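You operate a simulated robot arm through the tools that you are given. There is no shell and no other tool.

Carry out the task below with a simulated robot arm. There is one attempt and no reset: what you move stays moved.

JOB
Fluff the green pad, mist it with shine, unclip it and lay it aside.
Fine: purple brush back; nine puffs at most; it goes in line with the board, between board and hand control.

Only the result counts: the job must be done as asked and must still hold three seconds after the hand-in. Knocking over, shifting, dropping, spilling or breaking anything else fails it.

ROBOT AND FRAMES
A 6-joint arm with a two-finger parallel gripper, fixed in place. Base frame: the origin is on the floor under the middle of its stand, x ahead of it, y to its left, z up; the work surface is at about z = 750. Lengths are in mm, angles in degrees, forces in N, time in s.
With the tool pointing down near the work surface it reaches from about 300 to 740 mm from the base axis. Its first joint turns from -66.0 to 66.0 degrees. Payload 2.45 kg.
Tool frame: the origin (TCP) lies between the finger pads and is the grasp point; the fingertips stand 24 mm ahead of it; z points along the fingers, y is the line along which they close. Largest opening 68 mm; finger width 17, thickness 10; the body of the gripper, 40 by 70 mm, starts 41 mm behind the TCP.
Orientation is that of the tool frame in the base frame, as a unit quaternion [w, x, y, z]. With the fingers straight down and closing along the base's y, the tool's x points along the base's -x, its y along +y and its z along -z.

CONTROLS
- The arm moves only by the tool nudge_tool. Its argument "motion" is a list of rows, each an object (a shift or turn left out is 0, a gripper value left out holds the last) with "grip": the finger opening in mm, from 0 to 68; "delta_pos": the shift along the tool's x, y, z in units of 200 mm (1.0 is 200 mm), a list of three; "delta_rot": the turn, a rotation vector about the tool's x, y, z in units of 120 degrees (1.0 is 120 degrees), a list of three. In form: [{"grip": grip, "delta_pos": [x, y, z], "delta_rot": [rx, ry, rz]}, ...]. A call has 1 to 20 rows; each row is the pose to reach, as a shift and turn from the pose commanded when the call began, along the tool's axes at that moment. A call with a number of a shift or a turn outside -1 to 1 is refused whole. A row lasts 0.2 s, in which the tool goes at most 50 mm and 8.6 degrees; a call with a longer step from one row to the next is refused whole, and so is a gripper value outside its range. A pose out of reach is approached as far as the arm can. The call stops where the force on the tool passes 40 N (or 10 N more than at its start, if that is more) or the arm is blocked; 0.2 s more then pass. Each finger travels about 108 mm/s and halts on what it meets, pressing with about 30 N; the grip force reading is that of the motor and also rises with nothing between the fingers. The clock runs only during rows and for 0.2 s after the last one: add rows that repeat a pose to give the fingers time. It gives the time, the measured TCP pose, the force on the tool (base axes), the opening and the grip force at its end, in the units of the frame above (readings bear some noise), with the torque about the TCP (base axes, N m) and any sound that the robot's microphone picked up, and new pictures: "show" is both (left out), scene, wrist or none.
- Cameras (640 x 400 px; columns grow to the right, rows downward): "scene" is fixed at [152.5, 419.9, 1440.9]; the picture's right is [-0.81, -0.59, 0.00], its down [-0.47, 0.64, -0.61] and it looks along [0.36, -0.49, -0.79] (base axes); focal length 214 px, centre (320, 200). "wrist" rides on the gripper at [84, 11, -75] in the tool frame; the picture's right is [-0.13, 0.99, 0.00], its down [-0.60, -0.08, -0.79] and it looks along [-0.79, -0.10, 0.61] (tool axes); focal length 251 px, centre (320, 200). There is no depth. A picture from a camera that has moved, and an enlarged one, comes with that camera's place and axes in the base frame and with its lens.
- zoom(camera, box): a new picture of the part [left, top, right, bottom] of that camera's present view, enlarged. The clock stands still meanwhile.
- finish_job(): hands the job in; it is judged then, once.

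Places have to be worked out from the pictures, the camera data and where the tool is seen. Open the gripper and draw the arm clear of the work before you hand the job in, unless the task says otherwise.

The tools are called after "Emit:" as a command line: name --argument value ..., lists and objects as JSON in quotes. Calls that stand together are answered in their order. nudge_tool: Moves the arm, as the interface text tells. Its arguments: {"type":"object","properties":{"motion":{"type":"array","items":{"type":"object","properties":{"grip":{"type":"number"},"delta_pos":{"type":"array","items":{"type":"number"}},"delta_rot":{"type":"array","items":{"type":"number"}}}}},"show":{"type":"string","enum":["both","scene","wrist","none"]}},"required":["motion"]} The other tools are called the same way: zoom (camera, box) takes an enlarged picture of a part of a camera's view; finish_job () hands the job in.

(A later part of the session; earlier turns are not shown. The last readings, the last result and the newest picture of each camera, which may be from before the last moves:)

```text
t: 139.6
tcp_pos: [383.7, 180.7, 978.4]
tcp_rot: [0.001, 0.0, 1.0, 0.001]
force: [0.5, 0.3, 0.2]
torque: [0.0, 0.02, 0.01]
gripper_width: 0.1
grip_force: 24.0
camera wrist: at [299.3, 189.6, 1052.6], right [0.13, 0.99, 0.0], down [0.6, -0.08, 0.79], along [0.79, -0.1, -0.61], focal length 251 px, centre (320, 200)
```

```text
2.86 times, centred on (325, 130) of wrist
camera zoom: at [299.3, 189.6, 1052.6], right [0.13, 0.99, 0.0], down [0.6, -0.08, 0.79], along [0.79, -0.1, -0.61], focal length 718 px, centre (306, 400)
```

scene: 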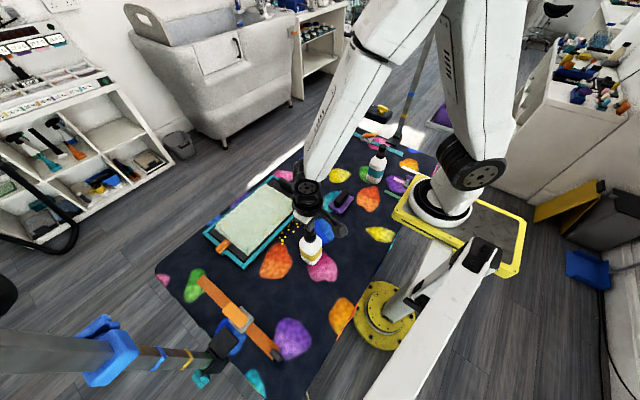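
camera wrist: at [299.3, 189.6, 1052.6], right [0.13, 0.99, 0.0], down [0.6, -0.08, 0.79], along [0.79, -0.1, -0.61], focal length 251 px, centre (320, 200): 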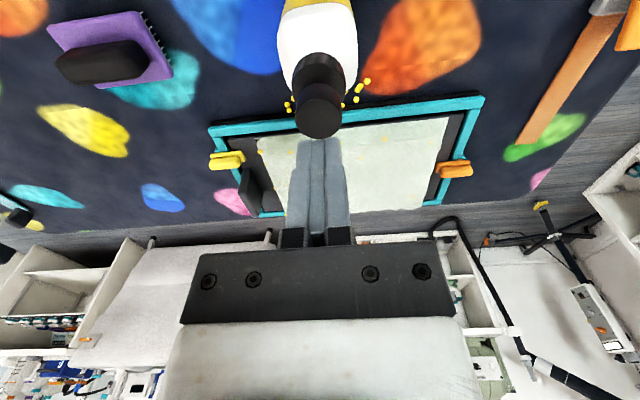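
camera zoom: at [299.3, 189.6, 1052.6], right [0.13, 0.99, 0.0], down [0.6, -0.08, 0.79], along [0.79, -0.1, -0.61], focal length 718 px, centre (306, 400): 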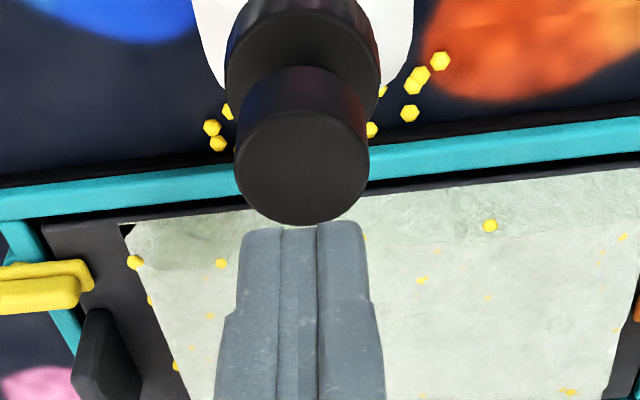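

The bottle stands upright at its new place, on the tool axis. Puff 2: I'll press down to z≈943 and release.

Emit:
nudge_tool --motion '[{"grip": 0, "delta_pos": [0, 0, 0.06]}, {"grip": 0, "delta_pos": [0, 0, 0.11]}, {"grip": 0, "delta_pos": [0, 0, 0.13]}, {"grip": 0, "delta_pos": [0, 0, 0.145]}, {"grip": 0, "delta_pos": [0, 0, 0.16]}, {"grip": 0, "delta_pos": [0, 0, 0.175]}, {"grip": 0, "delta_pos": [0, 0, 0.15]}, {"grip": 0, "delta_pos": [0, 0, 0.11]}, {"grip": 0, "delta_pos": [0, 0, 0.1]}]' --show "scene"

Emit:
zoom --camera "scene" --box '[205, 165, 330, 265]'

```text
t: 141.6
tcp_pos: [386.2, 177.6, 958.0]
tcp_rot: [0.001, -0.001, 1.0, 0.0]
force: [0.6, 0.6, -0.1]
torque: [0.0, 0.0, 0.01]
gripper_width: 0.1
grip_force: 23.4
heard: click
```

scene: 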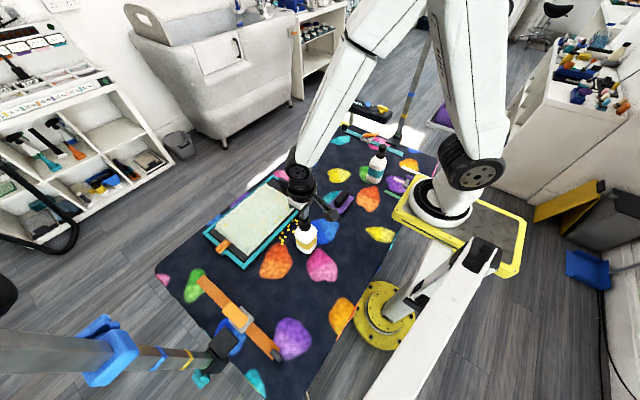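

```text
4.00 times, centred on (268, 215) of scene
camera zoom: at [152.5, 419.9, 1440.9], right [-0.81, -0.59, 0.0], down [-0.47, 0.64, -0.61], along [0.36, -0.49, -0.79], focal length 858 px, centre (530, 140)
```

zoom: 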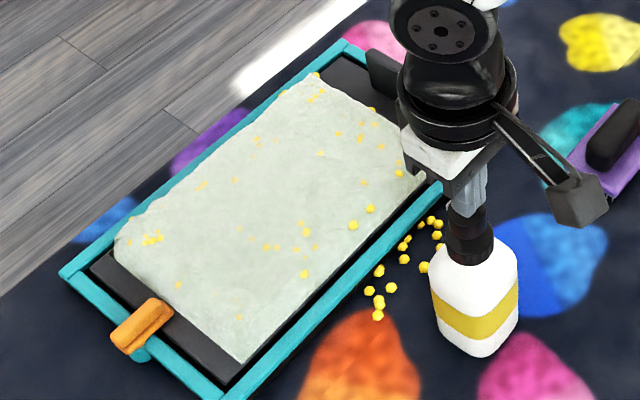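

A click, and nearly everything landed on the pad this time. I'll make two more presses here (puffs 3 and 4), fully releasing between them.

Emit:
nudge_tool --motion '[{"grip": 0, "delta_pos": [0, 0, 0.02]}, {"grip": 0, "delta_pos": [0, 0, 0.04]}, {"grip": 0, "delta_pos": [0, 0, 0.058]}, {"grip": 0, "delta_pos": [0, 0, 0.075]}, {"grip": 0, "delta_pos": [0, 0, 0.04]}, {"grip": 0, "delta_pos": [0, 0, 0.0]}, {"grip": 0, "delta_pos": [0, 0, 0.0]}, {"grip": 0, "delta_pos": [0, 0, 0.0]}, {"grip": 0, "delta_pos": [0, 0, 0.02]}, {"grip": 0, "delta_pos": [0, 0, 0.04]}, {"grip": 0, "delta_pos": [0, 0, 0.058]}, {"grip": 0, "delta_pos": [0, 0, 0.075]}, {"grip": 0, "delta_pos": [0, 0, 0.04]}, {"grip": 0, "delta_pos": [0, 0, 0.0]}, {"grip": 0, "delta_pos": [0, 0, -0.01]}]' --show "scene"

Emit:
zoom --camera "scene" --box '[205, 165, 330, 265]'

```text
t: 144.8
tcp_pos: [385.9, 178.4, 959.8]
tcp_rot: [0.001, 0.001, 1.0, 0.001]
force: [0.7, 0.1, 0.6]
torque: [-0.03, -0.01, 0.0]
gripper_width: 0.1
grip_force: 23.7
heard: click, click
```

scene: 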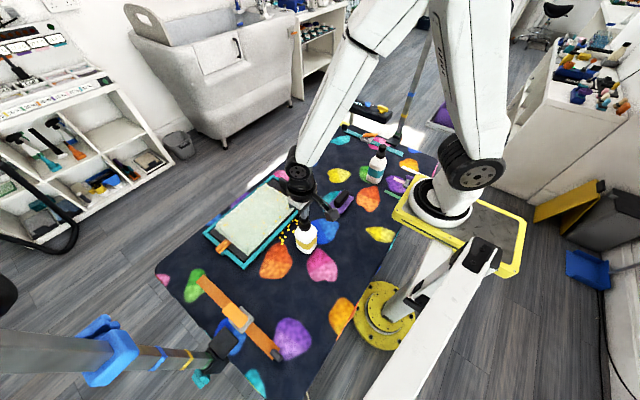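

```text
4.00 times, centred on (268, 215) of scene
camera zoom: at [152.5, 419.9, 1440.9], right [-0.81, -0.59, 0.0], down [-0.47, 0.64, -0.61], along [0.36, -0.49, -0.79], focal length 858 px, centre (530, 140)
```

zoom: 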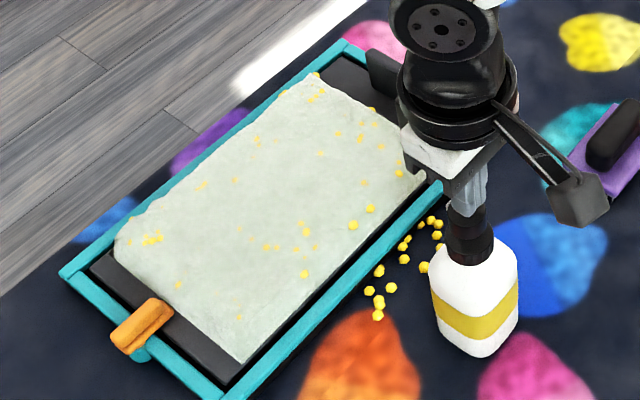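

I heard two clicks (4 puffs so far), but the droplet pattern looks unchanged. I'll zoom in to compare.

Emit:
zoom --camera "scene" --box '[230, 175, 300, 225]'

Emit:
zoom --camera "scene" --box '[225, 200, 300, 255]'

Emit:
zoom --camera "scene" --box '[285, 205, 335, 255]'

Emit:
zoom --camera "wrist" --box '[200, 60, 480, 240]'

```text
8.00 times, centred on (265, 200) of scene
camera zoom: at [152.5, 419.9, 1440.9], right [-0.81, -0.59, 0.0], down [-0.47, 0.64, -0.61], along [0.36, -0.49, -0.79], focal length 1716 px, centre (760, 200)
```

zoom: 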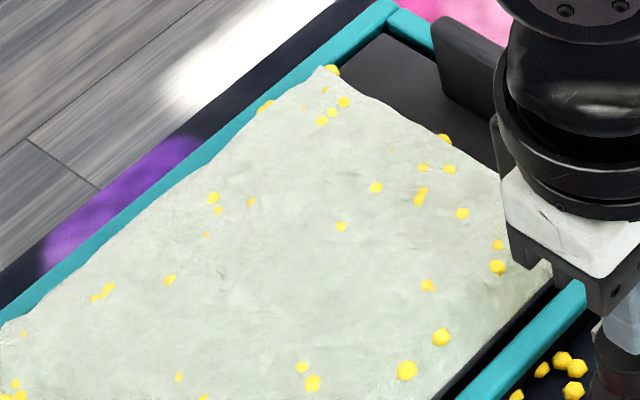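

```text
7.27 times, centred on (262, 228) of scene
camera zoom: at [152.5, 419.9, 1440.9], right [-0.81, -0.59, 0.0], down [-0.47, 0.64, -0.61], along [0.36, -0.49, -0.79], focal length 1560 px, centre (738, 0)
```

zoom: 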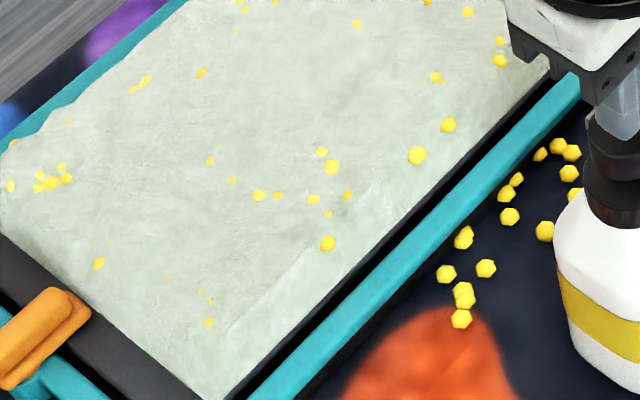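

```text
8.00 times, centred on (310, 230) of scene
camera zoom: at [152.5, 419.9, 1440.9], right [-0.81, -0.59, 0.0], down [-0.47, 0.64, -0.61], along [0.36, -0.49, -0.79], focal length 1716 px, centre (400, -40)
```

zoom: 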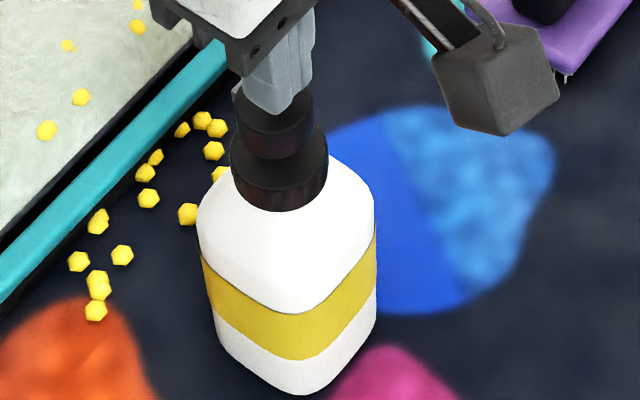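

```text
2.22 times, centred on (340, 150) of wrist
camera zoom: at [299.9, 188.0, 1034.1], right [0.13, 0.99, 0.0], down [0.6, -0.08, 0.79], along [0.79, -0.1, -0.61], focal length 559 px, centre (276, 311)
```

zoom: 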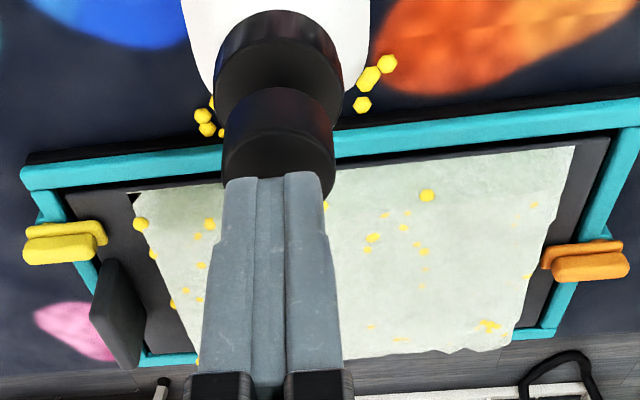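

Only some of the new droplets show; the display seems capped, though every press clicked. That's 4 puffs. I'll shift the bottle to y≈232 and put 4 more there, for 8 in total. First, straddle the collar again.

Emit:
nudge_tool --motion '[{"grip": 0, "delta_pos": [0, 0, -0.1]}, {"grip": 68, "delta_pos": [0, 0, -0.1]}, {"grip": 68, "delta_pos": [0, 0, -0.1]}, {"grip": 68, "delta_pos": [0, 0, -0.1]}, {"grip": 68, "delta_pos": [0, 0, 0.05]}, {"grip": 68, "delta_pos": [0, 0, 0.18]}, {"grip": 68, "delta_pos": [0, 0, 0.25]}, {"grip": 68, "delta_pos": [0, 0, 0.275]}, {"grip": 50, "delta_pos": [0, 0, 0.275]}, {"grip": 40, "delta_pos": [0, 0, 0.275]}, {"grip": 30, "delta_pos": [0, 0, 0.275]}, {"grip": 25, "delta_pos": [0, 0, 0.275]}, {"grip": 25, "delta_pos": [0, 0, 0.275]}]' --show "wrist"

```text
t: 147.6
tcp_pos: [385.1, 178.1, 905.2]
tcp_rot: [0.0, 0.0, 1.0, 0.0]
force: [0.1, -0.1, 0.5]
torque: [0.01, -0.01, -0.02]
gripper_width: 33.9
grip_force: 30.1
camera wrist: at [300.5, 188.1, 979.5], right [0.13, 0.99, 0.0], down [0.6, -0.08, 0.79], along [0.79, -0.1, -0.61], focal length 251 px, centre (320, 200)
```

wrist: 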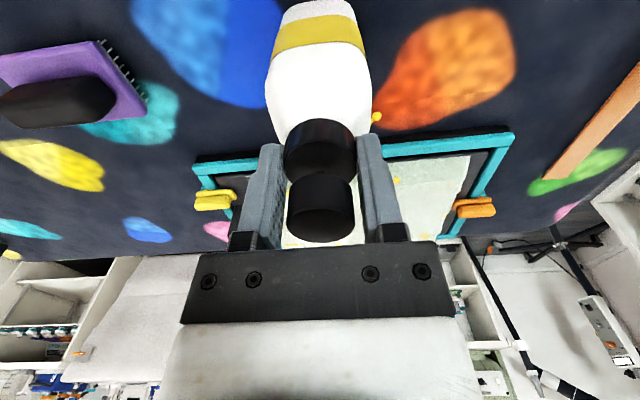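

Gripped again at 33.9 mm. I'll lift 15 mm, move +54 mm in y, and set it down.

Emit:
nudge_tool --motion '[{"delta_pos": [0, 0, -0.035]}, {"delta_pos": [0, 0, -0.075]}, {"delta_pos": [0, 0.09, -0.075]}, {"delta_pos": [0, 0.18, -0.075]}, {"delta_pos": [0, 0.27, -0.075]}, {"delta_pos": [0, 0.27, -0.04]}, {"delta_pos": [0, 0.27, -0.015]}, {"delta_pos": [0, 0.27, -0.006]}]' --show "none"

Emit:
nudge_tool --motion '[{"delta_pos": [0, 0, 0.004]}, {"delta_pos": [0, 0, 0.007]}]' --show "none"

```text
t: 149.4
tcp_pos: [385.7, 231.8, 907.3]
tcp_rot: [0.0, 0.0, 1.0, 0.001]
force: [0.4, 1.5, -2.0]
torque: [0.04, 0.01, 0.02]
gripper_width: 33.7
grip_force: 31.0
```

```text
t: 150.0
tcp_pos: [386.2, 231.5, 906.6]
tcp_rot: [0.001, 0.0, 1.0, 0.002]
force: [-2.4, -1.3, 9.2]
torque: [-0.34, 0.2, -0.03]
gripper_width: 33.9
grip_force: 29.9
```

Emit:
nudge_tool --motion '[{"delta_pos": [0, 0, -0.005]}]' --show "none"

Emit:
zoom --camera "scene" --box '[275, 205, 330, 265]'

```text
t: 150.4
tcp_pos: [386.3, 232.0, 905.4]
tcp_rot: [0.0, 0.0, 1.0, 0.001]
force: [-1.1, 0.0, -1.0]
torque: [0.02, 0.01, -0.01]
gripper_width: 33.8
grip_force: 30.0
```

```text
6.67 times, centred on (302, 235) of scene
camera zoom: at [152.6, 419.9, 1440.9], right [-0.81, -0.59, 0.0], down [-0.47, 0.64, -0.61], along [0.36, -0.49, -0.79], focal length 1430 px, centre (437, -33)
```

zoom: 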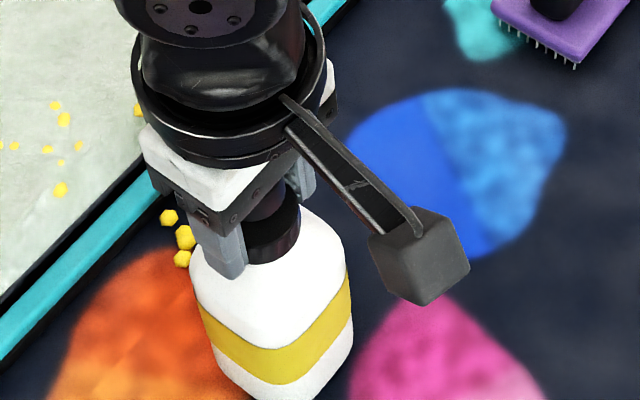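

Emit:
nudge_tool --motion '[{"delta_pos": [0, 0, 0.002]}, {"grip": 68, "delta_pos": [0, 0, 0.002]}, {"grip": 68, "delta_pos": [0, 0, 0.002]}, {"grip": 68, "delta_pos": [0, 0, 0.002]}, {"grip": 68, "delta_pos": [0, 0, -0.12]}, {"grip": 68, "delta_pos": [0, 0, -0.25]}, {"grip": 68, "delta_pos": [0, 0, -0.365]}, {"grip": 0, "delta_pos": [0, 0, -0.365]}, {"grip": 0, "delta_pos": [0, 0, -0.365]}, {"grip": 0, "delta_pos": [0, 0, -0.365]}]' --show "wrist"

Emit:
zoom --camera "scene" --box '[275, 205, 330, 265]'

Emit:
zoom --camera "wrist" --box '[180, 60, 480, 230]'

```text
t: 152.6
tcp_pos: [385.6, 230.6, 978.5]
tcp_rot: [0.001, 0.0, 1.0, 0.001]
force: [1.2, 0.0, -0.2]
torque: [-0.03, 0.03, 0.0]
gripper_width: 0.3
grip_force: 23.6
camera wrist: at [300.4, 241.2, 1052.9], right [0.13, 0.99, 0.0], down [0.6, -0.08, 0.79], along [0.79, -0.1, -0.61], focal length 251 px, centre (320, 200)
```

wrist: 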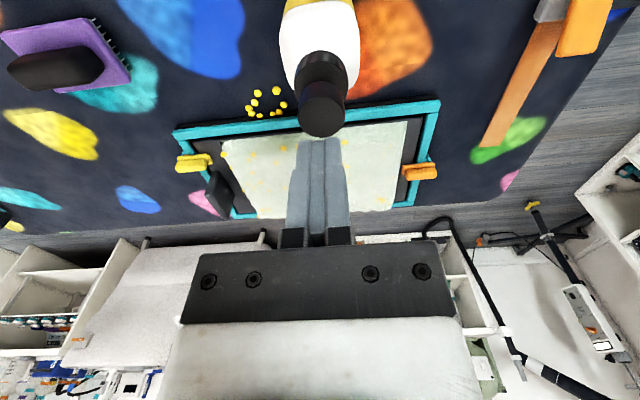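

```text
6.67 times, centred on (302, 235) of scene
camera zoom: at [152.5, 419.9, 1440.9], right [-0.81, -0.59, 0.0], down [-0.47, 0.64, -0.61], along [0.36, -0.49, -0.79], focal length 1430 px, centre (437, -33)
```

zoom: 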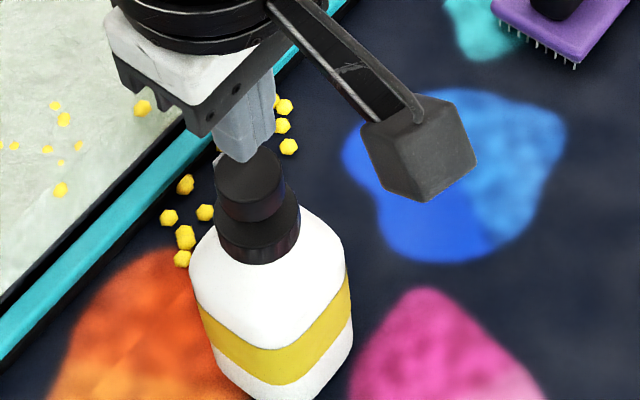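

```text
2.13 times, centred on (330, 145) of wrist
camera zoom: at [300.4, 241.2, 1052.9], right [0.13, 0.99, 0.0], down [0.6, -0.08, 0.79], along [0.79, -0.1, -0.61], focal length 536 px, centre (299, 317)
```

zoom: 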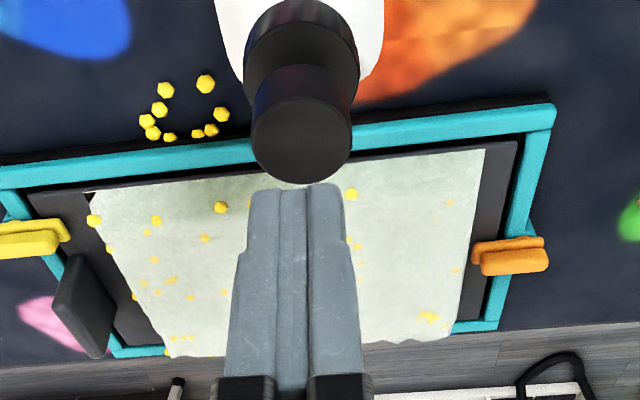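

The bottle is upright at (385,231). Puff 5: one press, checking whether new droplets appear on the +y half.

Emit:
nudge_tool --motion '[{"grip": 0, "delta_pos": [0, 0, 0.06]}, {"grip": 0, "delta_pos": [0, 0, 0.11]}, {"grip": 0, "delta_pos": [0, 0, 0.13]}, {"grip": 0, "delta_pos": [0, 0, 0.145]}, {"grip": 0, "delta_pos": [0, 0, 0.16]}, {"grip": 0, "delta_pos": [0, 0, 0.175]}, {"grip": 0, "delta_pos": [0, 0, 0.175]}]' --show "scene"

Emit:
zoom --camera "scene" --box '[225, 200, 300, 255]'

Emit:
zoom --camera "wrist" --box '[180, 60, 480, 250]'

```text
t: 154.2
tcp_pos: [386.2, 232.3, 945.1]
tcp_rot: [0.001, 0.0, 1.0, 0.001]
force: [-0.7, -0.7, 4.3]
torque: [0.0, 0.0, -0.02]
gripper_width: 0.2
grip_force: 24.5
heard: click
```

scene: 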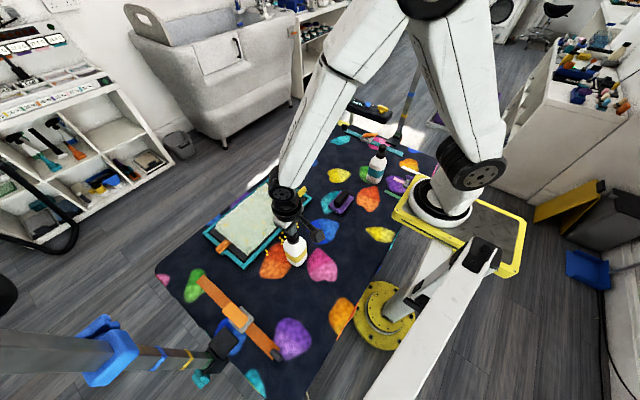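

```text
7.27 times, centred on (262, 228) of scene
camera zoom: at [152.5, 419.9, 1440.9], right [-0.81, -0.59, 0.0], down [-0.47, 0.64, -0.61], along [0.36, -0.49, -0.79], focal length 1560 px, centre (738, 0)
```

zoom: 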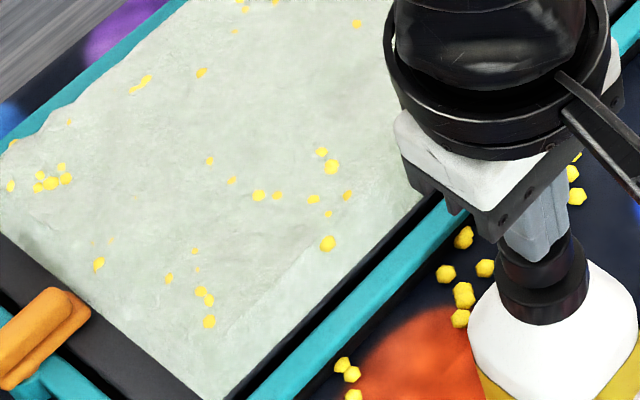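

```text
2.11 times, centred on (330, 155) of wrist
camera zoom: at [300.6, 242.0, 1018.1], right [0.13, 0.99, 0.0], down [0.6, -0.08, 0.79], along [0.79, -0.1, -0.61], focal length 529 px, centre (299, 295)
```

zoom: 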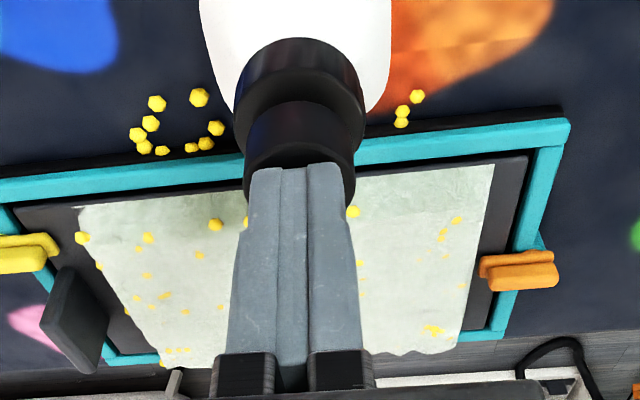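

New droplets did land on the +y part. To learn whether a longer hold sprays more, I'll keep the pump pressed a moment longer and compare.

Emit:
nudge_tool --motion '[{"grip": 0}, {"grip": 0}, {"grip": 0}]' --show "none"

Emit:
zoom --camera "scene" --box '[225, 200, 300, 255]'

Emit:
zoom --camera "wrist" --box '[180, 60, 480, 250]'

```text
t: 155.0
tcp_pos: [383.7, 232.2, 942.7]
tcp_rot: [0.001, 0.0, 1.0, 0.002]
force: [-0.5, 0.4, 3.7]
torque: [0.05, 0.06, -0.01]
gripper_width: 0.0
grip_force: 23.8
```

```text
7.27 times, centred on (262, 228) of scene
camera zoom: at [152.5, 419.9, 1440.9], right [-0.81, -0.59, 0.0], down [-0.47, 0.64, -0.61], along [0.36, -0.49, -0.79], focal length 1560 px, centre (738, 0)
```

zoom: 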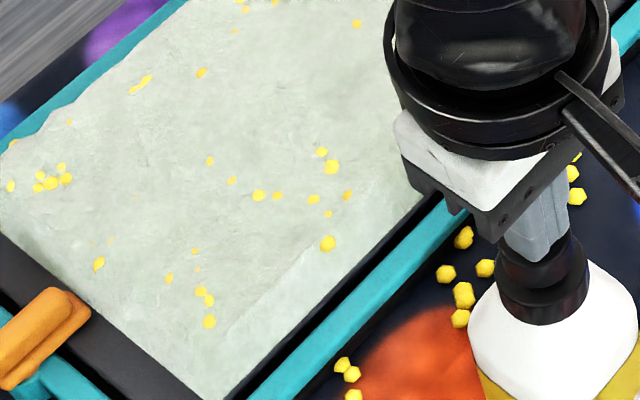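

```text
2.11 times, centred on (330, 155) of wrist
camera zoom: at [300.5, 241.9, 1018.2], right [0.13, 0.99, 0.0], down [0.6, -0.08, 0.79], along [0.79, -0.1, -0.61], focal length 529 px, centre (299, 295)
```

zoom: 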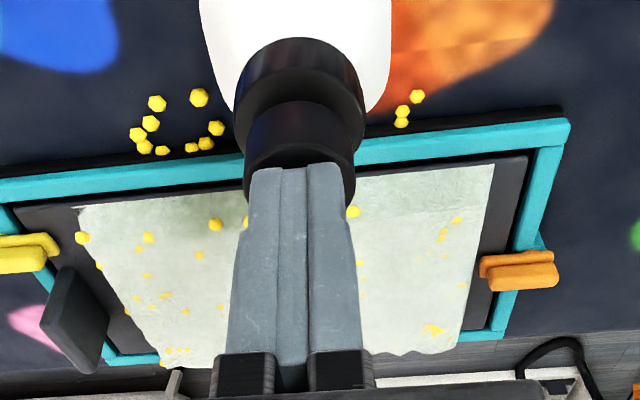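

Holding makes no difference: one press is one puff. I'll release, rise and pull back so I can see the whole pad unobstructed and judge the coverage after 5 puffs.

Emit:
nudge_tool --motion '[{"grip": 0, "delta_pos": [0, 0, -0.03]}, {"grip": 0, "delta_pos": [0, 0, -0.075]}, {"grip": 0, "delta_pos": [0, 0, -0.2]}, {"grip": 0, "delta_pos": [0, 0, -0.4]}, {"grip": 0, "delta_pos": [0, -0.1, -0.6]}, {"grip": 0, "delta_pos": [0.05, -0.2, -0.8]}, {"grip": 0, "delta_pos": [0.1, -0.3, -1.0]}]' --show "both"

Emit:
zoom --camera "scene" --box '[205, 170, 315, 260]'

Emit:
zoom --camera "wrist" --box '[240, 20, 480, 170]'

```text
t: 156.6
tcp_pos: [365.3, 170.1, 1145.0]
tcp_rot: [0.0, 0.0, 1.0, 0.001]
force: [-0.2, -0.5, 0.0]
torque: [-0.01, 0.02, 0.01]
gripper_width: 0.2
grip_force: 23.1
camera wrist: at [280.2, 180.7, 1219.7], right [0.13, 0.99, 0.0], down [0.6, -0.08, 0.79], along [0.79, -0.1, -0.61], focal length 251 px, centre (320, 200)
```

scene: 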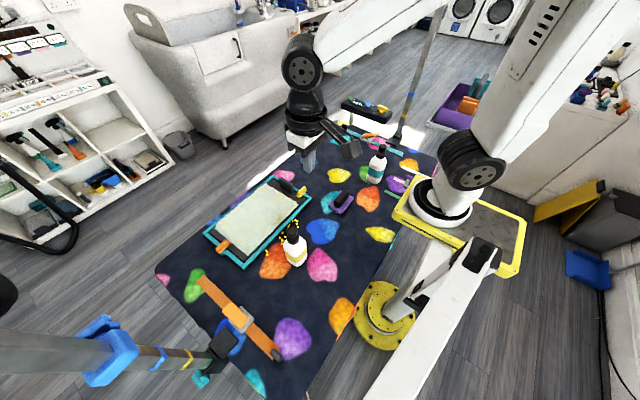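
wrist: 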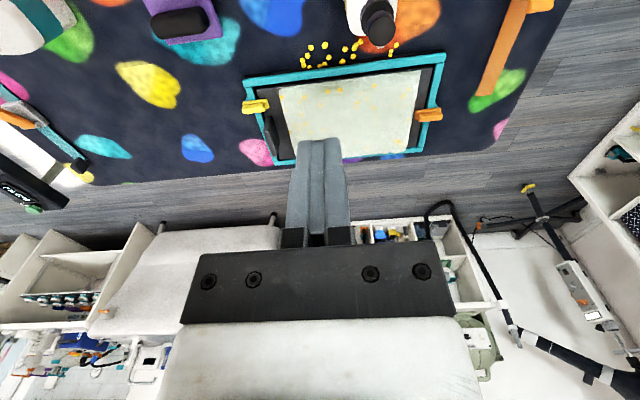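

```text
4.44 times, centred on (260, 215) of scene
camera zoom: at [152.5, 419.9, 1440.9], right [-0.81, -0.59, 0.0], down [-0.47, 0.64, -0.61], along [0.36, -0.49, -0.79], focal length 953 px, centre (587, 133)
```

zoom: 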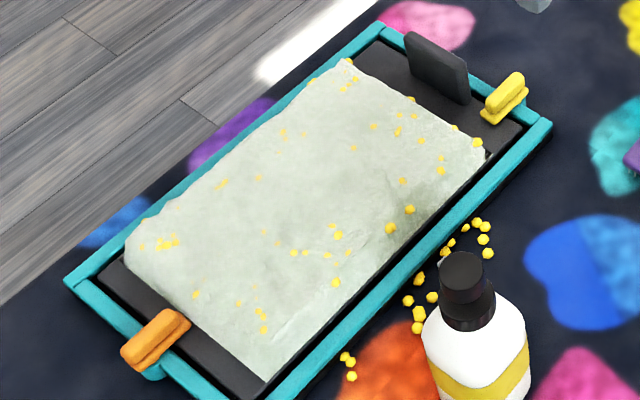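

```text
2.67 times, centred on (360, 95) of wrist
camera zoom: at [280.2, 180.7, 1219.7], right [0.13, 0.99, 0.0], down [0.6, -0.08, 0.79], along [0.79, -0.1, -0.61], focal length 670 px, centre (213, 480)
```

zoom: 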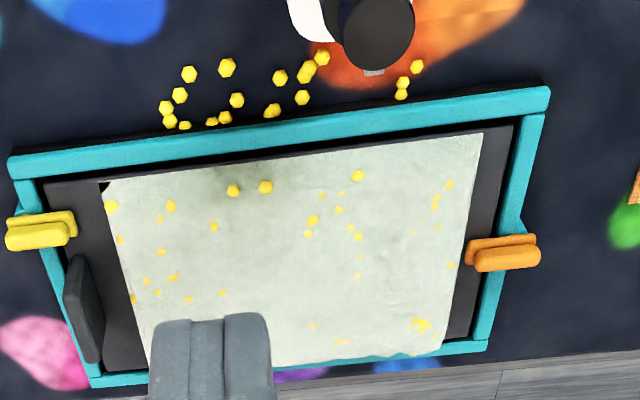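

The droplets sit in sparse arcs, so I want to know whether a repeat from the same spot adds more. I'll go back over the head and make puff 6 here, then compare against this clear view.

Emit:
nudge_tool --motion '[{"grip": 0, "delta_pos": [-0.05, 0.1, 0.2]}, {"grip": 0, "delta_pos": [-0.08, 0.2, 0.4]}, {"grip": 0, "delta_pos": [-0.1, 0.305, 0.55]}, {"grip": 0, "delta_pos": [-0.1, 0.305, 0.75]}, {"grip": 0, "delta_pos": [-0.1, 0.305, 0.83]}]' --show "wrist"

Emit:
zoom --camera "wrist" --box '[250, 60, 400, 200]'

```text
t: 157.8
tcp_pos: [384.3, 233.0, 977.7]
tcp_rot: [0.0, 0.0, 1.0, 0.0]
force: [-0.1, -0.3, 0.0]
torque: [0.0, -0.03, 0.01]
gripper_width: 0.2
grip_force: 23.5
camera wrist: at [300.6, 243.2, 1052.3], right [0.13, 0.99, 0.0], down [0.6, -0.08, 0.79], along [0.79, -0.1, -0.61], focal length 251 px, centre (320, 200)
```

wrist: 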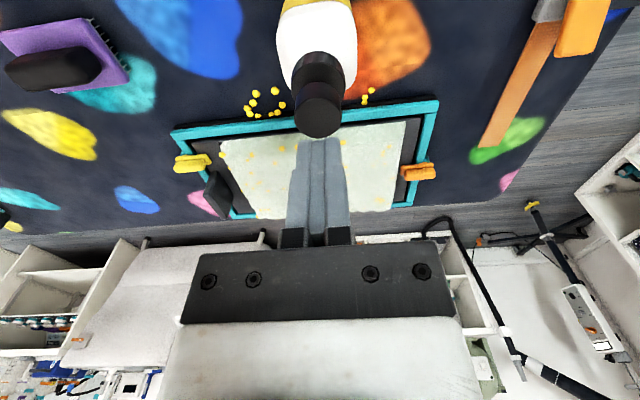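

```text
2.86 times, centred on (325, 130) of wrist
camera zoom: at [300.6, 243.2, 1052.3], right [0.13, 0.99, 0.0], down [0.6, -0.08, 0.79], along [0.79, -0.1, -0.61], focal length 718 px, centre (306, 400)
```

zoom: 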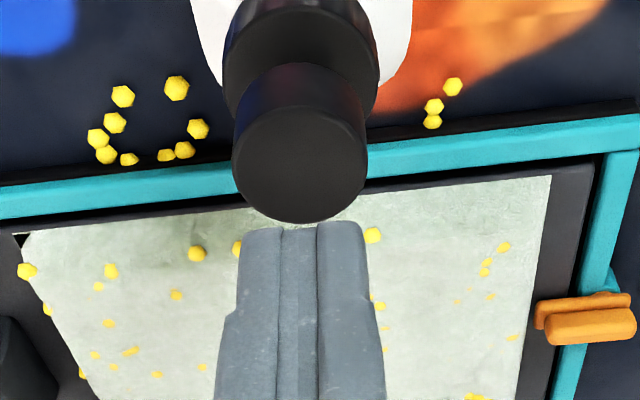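

Emit:
nudge_tool --motion '[{"grip": 0, "delta_pos": [0, -0.005, 0.06]}, {"grip": 0, "delta_pos": [0, -0.005, 0.11]}, {"grip": 0, "delta_pos": [0, -0.005, 0.13]}, {"grip": 0, "delta_pos": [0, -0.005, 0.145]}, {"grip": 0, "delta_pos": [0, -0.005, 0.16]}, {"grip": 0, "delta_pos": [0, -0.005, 0.175]}, {"grip": 0, "delta_pos": [0, -0.005, 0.14]}, {"grip": 0, "delta_pos": [0, -0.005, 0.1]}, {"grip": 0, "delta_pos": [0, -0.005, 0.0]}, {"grip": 0, "delta_pos": [0, -0.005, -0.2]}, {"grip": 0, "delta_pos": [0.03, -0.1, -0.4]}, {"grip": 0, "delta_pos": [0.06, -0.2, -0.6]}, {"grip": 0, "delta_pos": [0.1, -0.305, -0.8]}]' --show "scene"

Emit:
zoom --camera "scene" --box '[205, 170, 315, 260]'

Emit:
zoom --camera "wrist" --box '[240, 20, 480, 170]'

```text
t: 160.6
tcp_pos: [363.6, 171.0, 1137.2]
tcp_rot: [0.001, 0.0, 1.0, 0.001]
force: [0.5, -0.2, 1.0]
torque: [0.04, 0.01, 0.01]
gripper_width: 0.0
grip_force: 23.6
heard: click
```

scene: 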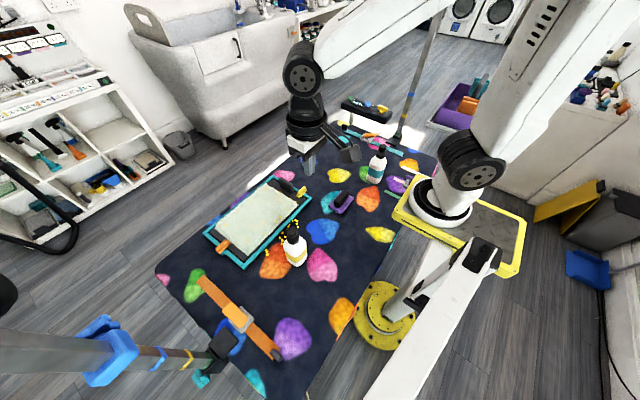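

```text
4.44 times, centred on (260, 215) of scene
camera zoom: at [152.5, 419.9, 1440.9], right [-0.81, -0.59, 0.0], down [-0.47, 0.64, -0.61], along [0.36, -0.49, -0.79], focal length 953 px, centre (587, 133)
```

zoom: 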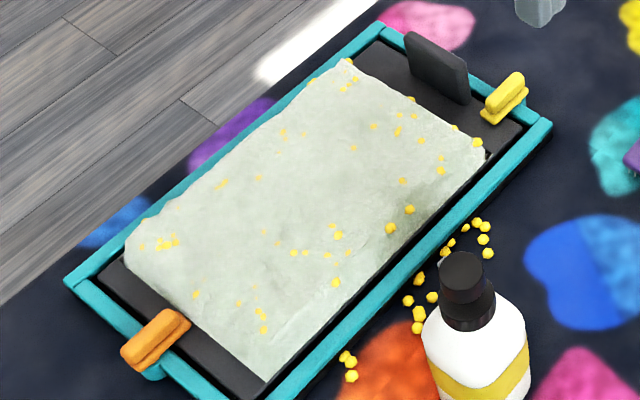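

```text
2.67 times, centred on (360, 95) of wrist
camera zoom: at [279.0, 181.5, 1211.4], right [0.13, 0.99, 0.0], down [0.6, -0.08, 0.79], along [0.79, -0.1, -0.61], focal length 670 px, centre (213, 480)
```

zoom: 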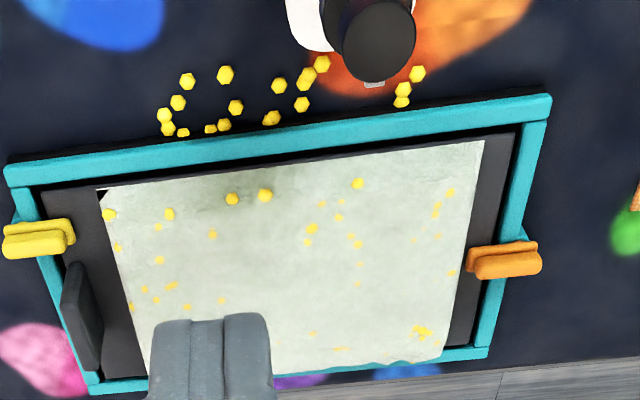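

Puff 6 clicked, but nothing new is visible. I'll count the droplets carefully in close tiles to work out whether the display is full or the later presses were empty.

Emit:
zoom --camera "scene" --box '[268, 178, 318, 210]'

Emit:
zoom --camera "scene" --box '[240, 190, 290, 222]'

Emit:
zoom --camera "scene" --box '[225, 208, 275, 240]'

Emit:
zoom --camera "scene" --box '[255, 212, 305, 244]'

Emit:
zoom --camera "scene" --box '[270, 210, 320, 262]'

```text
12.50 times, centred on (293, 194) of scene
camera zoom: at [152.5, 419.9, 1440.9], right [-0.81, -0.59, 0.0], down [-0.47, 0.64, -0.61], along [0.36, -0.49, -0.79], focal length 2681 px, centre (658, 275)
```

zoom: 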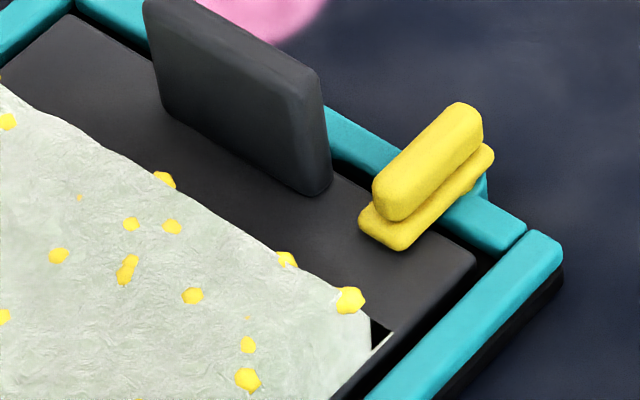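

```text
12.50 times, centred on (265, 206) of scene
camera zoom: at [152.5, 419.9, 1440.9], right [-0.81, -0.59, 0.0], down [-0.47, 0.64, -0.61], along [0.36, -0.49, -0.79], focal length 2681 px, centre (1008, 125)
```

zoom: 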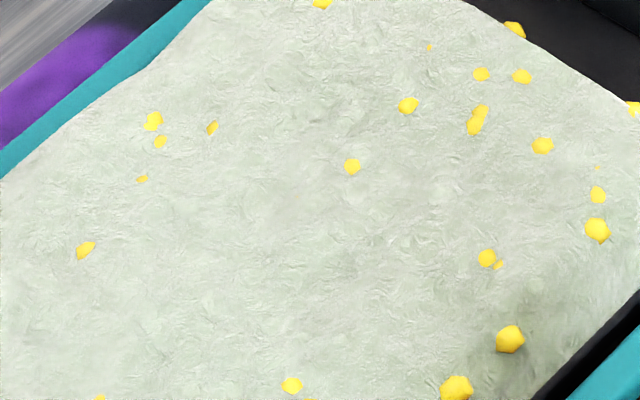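

```text
12.50 times, centred on (250, 224) of scene
camera zoom: at [152.5, 419.9, 1440.9], right [-0.81, -0.59, 0.0], down [-0.47, 0.64, -0.61], along [0.36, -0.49, -0.79], focal length 2681 px, centre (1195, -100)
```

zoom: 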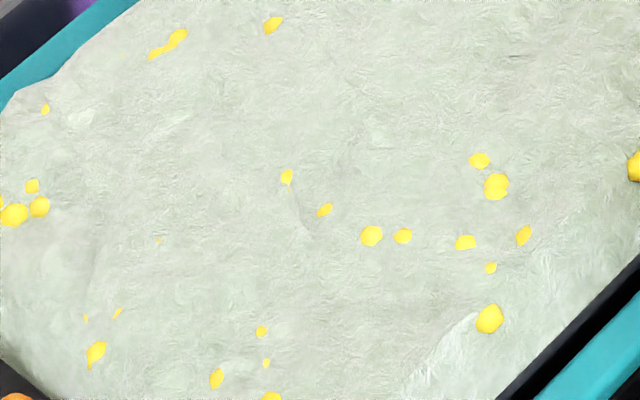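

```text
12.50 times, centred on (280, 228) of scene
camera zoom: at [152.5, 419.9, 1440.9], right [-0.81, -0.59, 0.0], down [-0.47, 0.64, -0.61], along [0.36, -0.49, -0.79], focal length 2681 px, centre (820, -150)
```

zoom: 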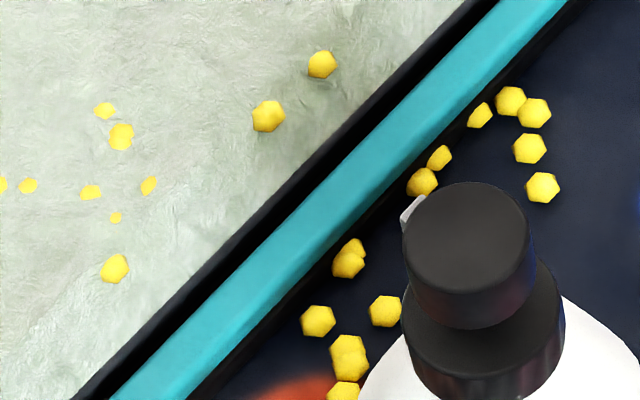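

```text
7.69 times, centred on (295, 236) of scene
camera zoom: at [152.5, 419.9, 1440.9], right [-0.81, -0.59, 0.0], down [-0.47, 0.64, -0.61], along [0.36, -0.49, -0.79], focal length 1650 px, centre (512, -77)
```

zoom: 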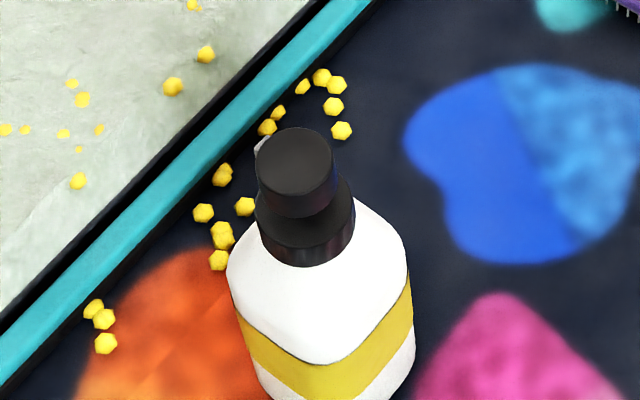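

Only about 75 droplets are ever shown, so later puffs probably land without appearing. I count 6 clicks so far. I'll re-grip the bottle and move it to about (395,205), to finish with two well-spaced puffs over the sparse middle, for 8 in total.

Emit:
nudge_tool --motion '[{"grip": 0, "delta_pos": [-0.05, 0.1, 0.2]}, {"grip": 68, "delta_pos": [-0.08, 0.2, 0.4]}, {"grip": 68, "delta_pos": [-0.1, 0.302, 0.55]}, {"grip": 68, "delta_pos": [-0.1, 0.302, 0.75]}, {"grip": 68, "delta_pos": [-0.1, 0.302, 0.8]}]' --show "wrist"

Emit:
zoom --camera "wrist" --box '[200, 60, 440, 240]'

```text
t: 161.8
tcp_pos: [385.4, 232.5, 979.6]
tcp_rot: [0.001, 0.0, 1.0, 0.001]
force: [-0.6, 0.1, -0.3]
torque: [0.0, 0.01, -0.01]
gripper_width: 68.2
grip_force: 0.1
camera wrist: at [301.0, 242.9, 1053.5], right [0.13, 0.99, 0.0], down [0.6, -0.08, 0.79], along [0.79, -0.1, -0.61], focal length 251 px, centre (320, 200)
```

wrist: 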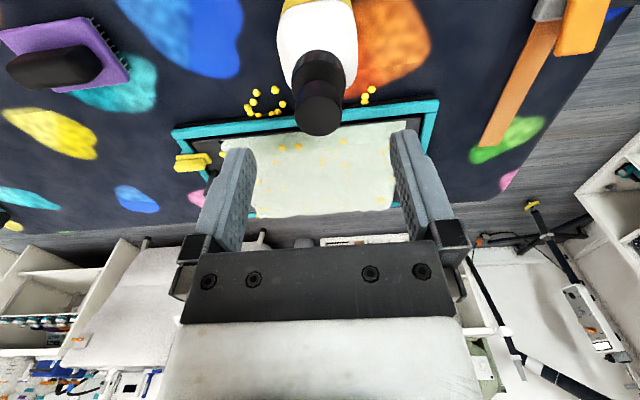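

```text
2.22 times, centred on (320, 150) of wrist
camera zoom: at [301.0, 242.9, 1053.5], right [0.13, 0.99, 0.0], down [0.6, -0.08, 0.79], along [0.79, -0.1, -0.61], focal length 559 px, centre (320, 311)
```

zoom: 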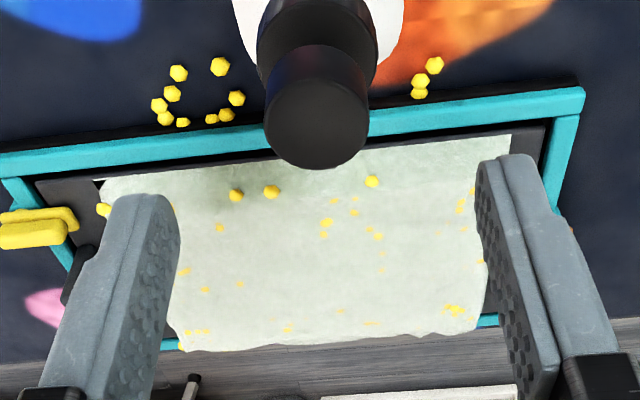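

Emit:
nudge_tool --motion '[{"grip": 68, "delta_pos": [0, -0.003, 0.12]}, {"grip": 68, "delta_pos": [0, -0.003, 0.24]}, {"grip": 68, "delta_pos": [0, -0.003, 0.33]}, {"grip": 68, "delta_pos": [0, -0.003, 0.37]}, {"grip": 50, "delta_pos": [0, -0.003, 0.37]}, {"grip": 40, "delta_pos": [0, -0.003, 0.37]}, {"grip": 30, "delta_pos": [0, -0.003, 0.37]}, {"grip": 25, "delta_pos": [0, -0.003, 0.37]}, {"grip": 25, "delta_pos": [0, -0.003, 0.37]}]' --show "none"

Emit:
nudge_tool --motion '[{"delta_pos": [0, 0, -0.04]}, {"delta_pos": [0, 0, -0.075]}, {"delta_pos": [-0.025, -0.07, -0.075]}, {"delta_pos": [-0.047, -0.135, -0.075]}, {"delta_pos": [-0.047, -0.135, -0.04]}, {"delta_pos": [-0.047, -0.135, -0.015]}, {"delta_pos": [-0.047, -0.135, -0.006]}]' --show "none"

```text
t: 163.8
tcp_pos: [385.6, 231.7, 902.9]
tcp_rot: [0.001, 0.0, 1.0, 0.0]
force: [-1.0, -0.1, -0.1]
torque: [0.02, 0.0, 0.03]
gripper_width: 33.6
grip_force: 30.3
```

```text
t: 165.4
tcp_pos: [394.7, 204.9, 905.8]
tcp_rot: [0.0, 0.0, 1.0, 0.001]
force: [0.3, -0.4, -1.5]
torque: [0.02, -0.02, 0.01]
gripper_width: 33.5
grip_force: 30.3
```

Emit:
nudge_tool --motion '[{"delta_pos": [0, 0, 0.003]}, {"delta_pos": [0, 0, 0.006]}]' --show "none"

```text
t: 166.0
tcp_pos: [395.0, 204.0, 903.4]
tcp_rot: [0.002, -0.001, 1.0, 0.001]
force: [0.0, 0.0, -2.0]
torque: [0.0, 0.02, 0.0]
gripper_width: 33.6
grip_force: 29.8
```

Emit:
nudge_tool --motion '[{"delta_pos": [0, 0, 0.003]}, {"delta_pos": [0, 0, 0.005]}]' --show "none"

```text
t: 166.6
tcp_pos: [395.3, 205.0, 904.0]
tcp_rot: [0.001, 0.001, 1.0, 0.001]
force: [-6.7, -2.6, 24.9]
torque: [-0.14, 0.51, 0.04]
gripper_width: 33.7
grip_force: 30.2
```

That's firmly on the table. I'll ease off, release and rise, then close the fingers and take puff 7 with a clear hold.

Emit:
nudge_tool --motion '[{"delta_pos": [0, 0, -0.005]}, {"grip": 68, "delta_pos": [0, 0, -0.005]}, {"grip": 68, "delta_pos": [0, 0, -0.005]}, {"grip": 68, "delta_pos": [0, 0, -0.005]}, {"grip": 68, "delta_pos": [0, 0, -0.12]}, {"grip": 68, "delta_pos": [0, 0, -0.25]}, {"grip": 68, "delta_pos": [0, 0, -0.37]}, {"grip": 0, "delta_pos": [0, 0, -0.37]}, {"grip": 0, "delta_pos": [0, 0, -0.37]}, {"grip": 0, "delta_pos": [0, 0, -0.37]}]' --show "wrist"

Emit:
zoom --camera "scene" --box '[270, 205, 330, 265]'

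```text
t: 168.8
tcp_pos: [394.5, 204.4, 976.9]
tcp_rot: [0.001, 0.0, 1.0, 0.0]
force: [0.3, -0.9, 0.7]
torque: [-0.02, 0.03, 0.01]
gripper_width: 0.0
grip_force: 23.7
camera wrist: at [309.2, 214.1, 1050.6], right [0.13, 0.99, 0.0], down [0.6, -0.08, 0.79], along [0.79, -0.1, -0.61], focal length 251 px, centre (320, 200)
```

wrist: 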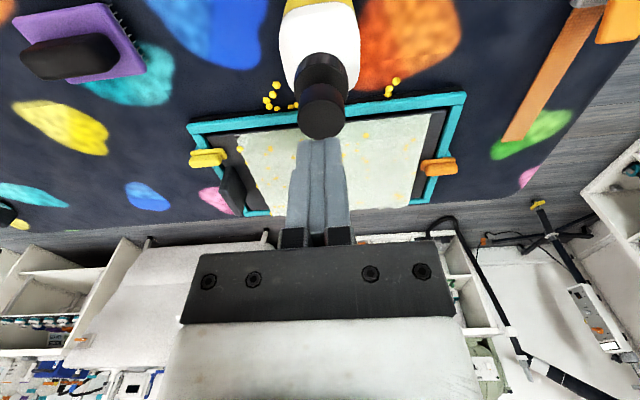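

```text
6.67 times, centred on (300, 235) of scene
camera zoom: at [152.5, 419.9, 1440.9], right [-0.81, -0.59, 0.0], down [-0.47, 0.64, -0.61], along [0.36, -0.49, -0.79], focal length 1430 px, centre (453, -33)
```

zoom: 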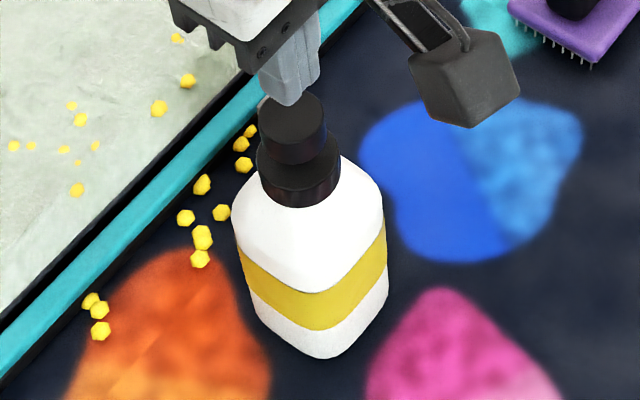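

Emit:
nudge_tool --motion '[{"grip": 0, "delta_pos": [0, 0, 0.06]}, {"grip": 0, "delta_pos": [0, 0, 0.11]}, {"grip": 0, "delta_pos": [0, 0, 0.12]}, {"grip": 0, "delta_pos": [0, 0, 0.13]}, {"grip": 0, "delta_pos": [0, 0, 0.14]}, {"grip": 0, "delta_pos": [0, 0, 0.15]}, {"grip": 0, "delta_pos": [0, 0, 0.16]}, {"grip": 0, "delta_pos": [0, 0, 0.17]}]' --show "scene"

Emit:
zoom --camera "scene" --box '[205, 165, 330, 265]'

Emit:
zoom --camera "wrist" --box '[180, 60, 480, 250]'

```text
t: 170.6
tcp_pos: [395.1, 206.0, 943.2]
tcp_rot: [0.0, 0.0, 1.0, 0.001]
force: [-1.9, 0.0, 6.9]
torque: [-0.03, 0.07, 0.01]
gripper_width: 0.0
grip_force: 23.8
heard: click
```

scene: 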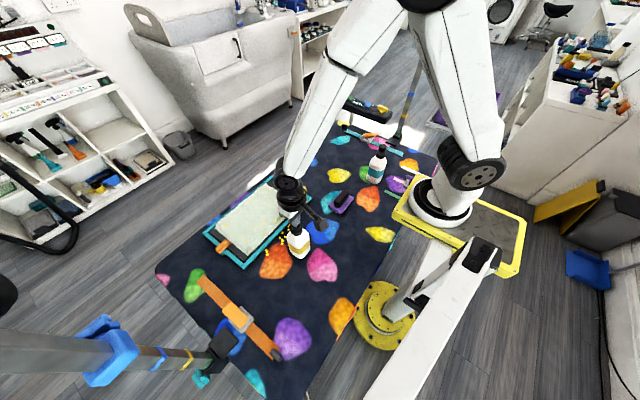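

```text
4.00 times, centred on (268, 215) of scene
camera zoom: at [152.4, 419.9, 1440.9], right [-0.81, -0.59, 0.0], down [-0.47, 0.64, -0.61], along [0.36, -0.49, -0.79], focal length 858 px, centre (530, 140)
```

zoom: 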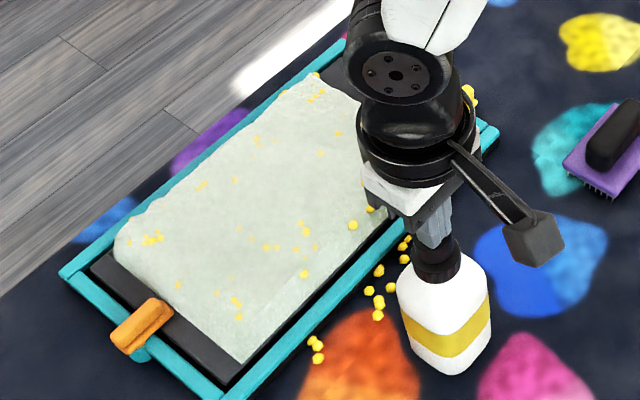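

```text
2.11 times, centred on (330, 155) of wrist
camera zoom: at [310.5, 214.7, 1017.4], right [0.13, 0.99, 0.0], down [0.6, -0.08, 0.79], along [0.79, -0.1, -0.61], focal length 529 px, centre (299, 295)
```

zoom: 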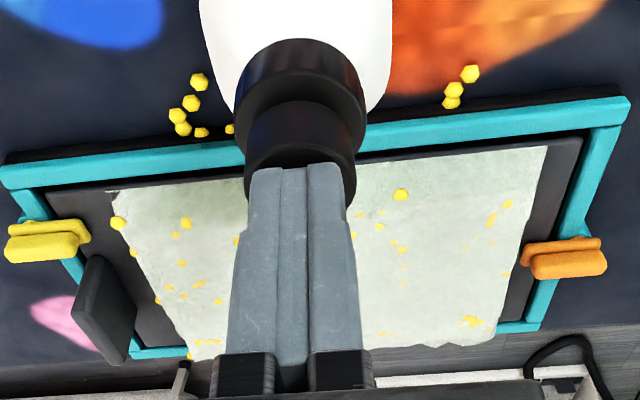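

Puff 7 clicked. I'll release, wait a moment and give one last press for puff 8, then put the bottle back.

Emit:
nudge_tool --motion '[{"grip": 0, "delta_pos": [0, 0, -0.03]}, {"grip": 0, "delta_pos": [0, 0, -0.075]}, {"grip": 0, "delta_pos": [0, 0, -0.075]}, {"grip": 0, "delta_pos": [0, 0, -0.075]}, {"grip": 0, "delta_pos": [0, 0, -0.075]}, {"grip": 0, "delta_pos": [0, 0, -0.075]}, {"grip": 0, "delta_pos": [0, 0, -0.075]}, {"grip": 0, "delta_pos": [0, 0, -0.055]}, {"grip": 0, "delta_pos": [0, 0, -0.045]}, {"grip": 0, "delta_pos": [0, 0, -0.035]}, {"grip": 0, "delta_pos": [0, 0, -0.025]}, {"grip": 0, "delta_pos": [0, 0, -0.015]}, {"grip": 0, "delta_pos": [0, 0, 0.0]}, {"grip": 0, "delta_pos": [0, 0, 0.0]}, {"grip": 0, "delta_pos": [0, 0, -0.03]}, {"grip": 0, "delta_pos": [0, 0, -0.075]}, {"grip": 0, "delta_pos": [0, 0, -0.17]}]' --show "scene"

Emit:
zoom --camera "scene" --box '[205, 165, 330, 265]'

```text
t: 174.2
tcp_pos: [393.7, 204.2, 977.3]
tcp_rot: [0.001, 0.0, 1.0, 0.0]
force: [0.8, -0.1, 0.5]
torque: [-0.03, -0.05, 0.02]
gripper_width: 0.0
grip_force: 23.5
heard: click
```

scene: 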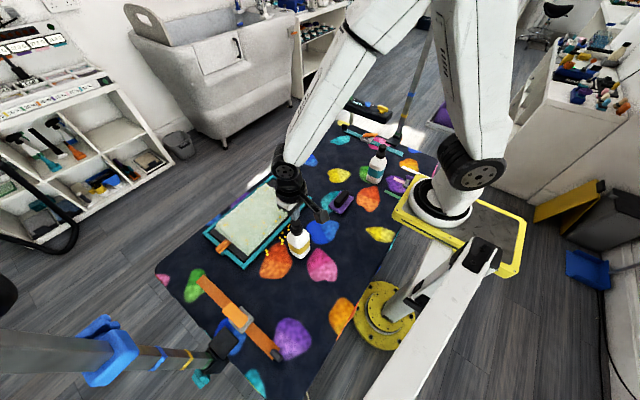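

```text
4.00 times, centred on (268, 215) of scene
camera zoom: at [152.5, 419.9, 1440.9], right [-0.81, -0.59, 0.0], down [-0.47, 0.64, -0.61], along [0.36, -0.49, -0.79], focal length 858 px, centre (530, 140)
```

zoom: 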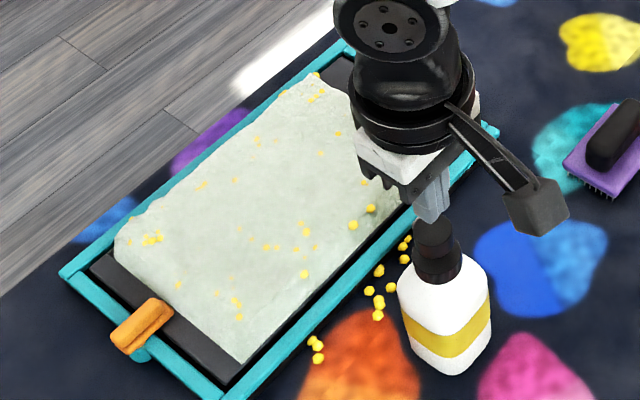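

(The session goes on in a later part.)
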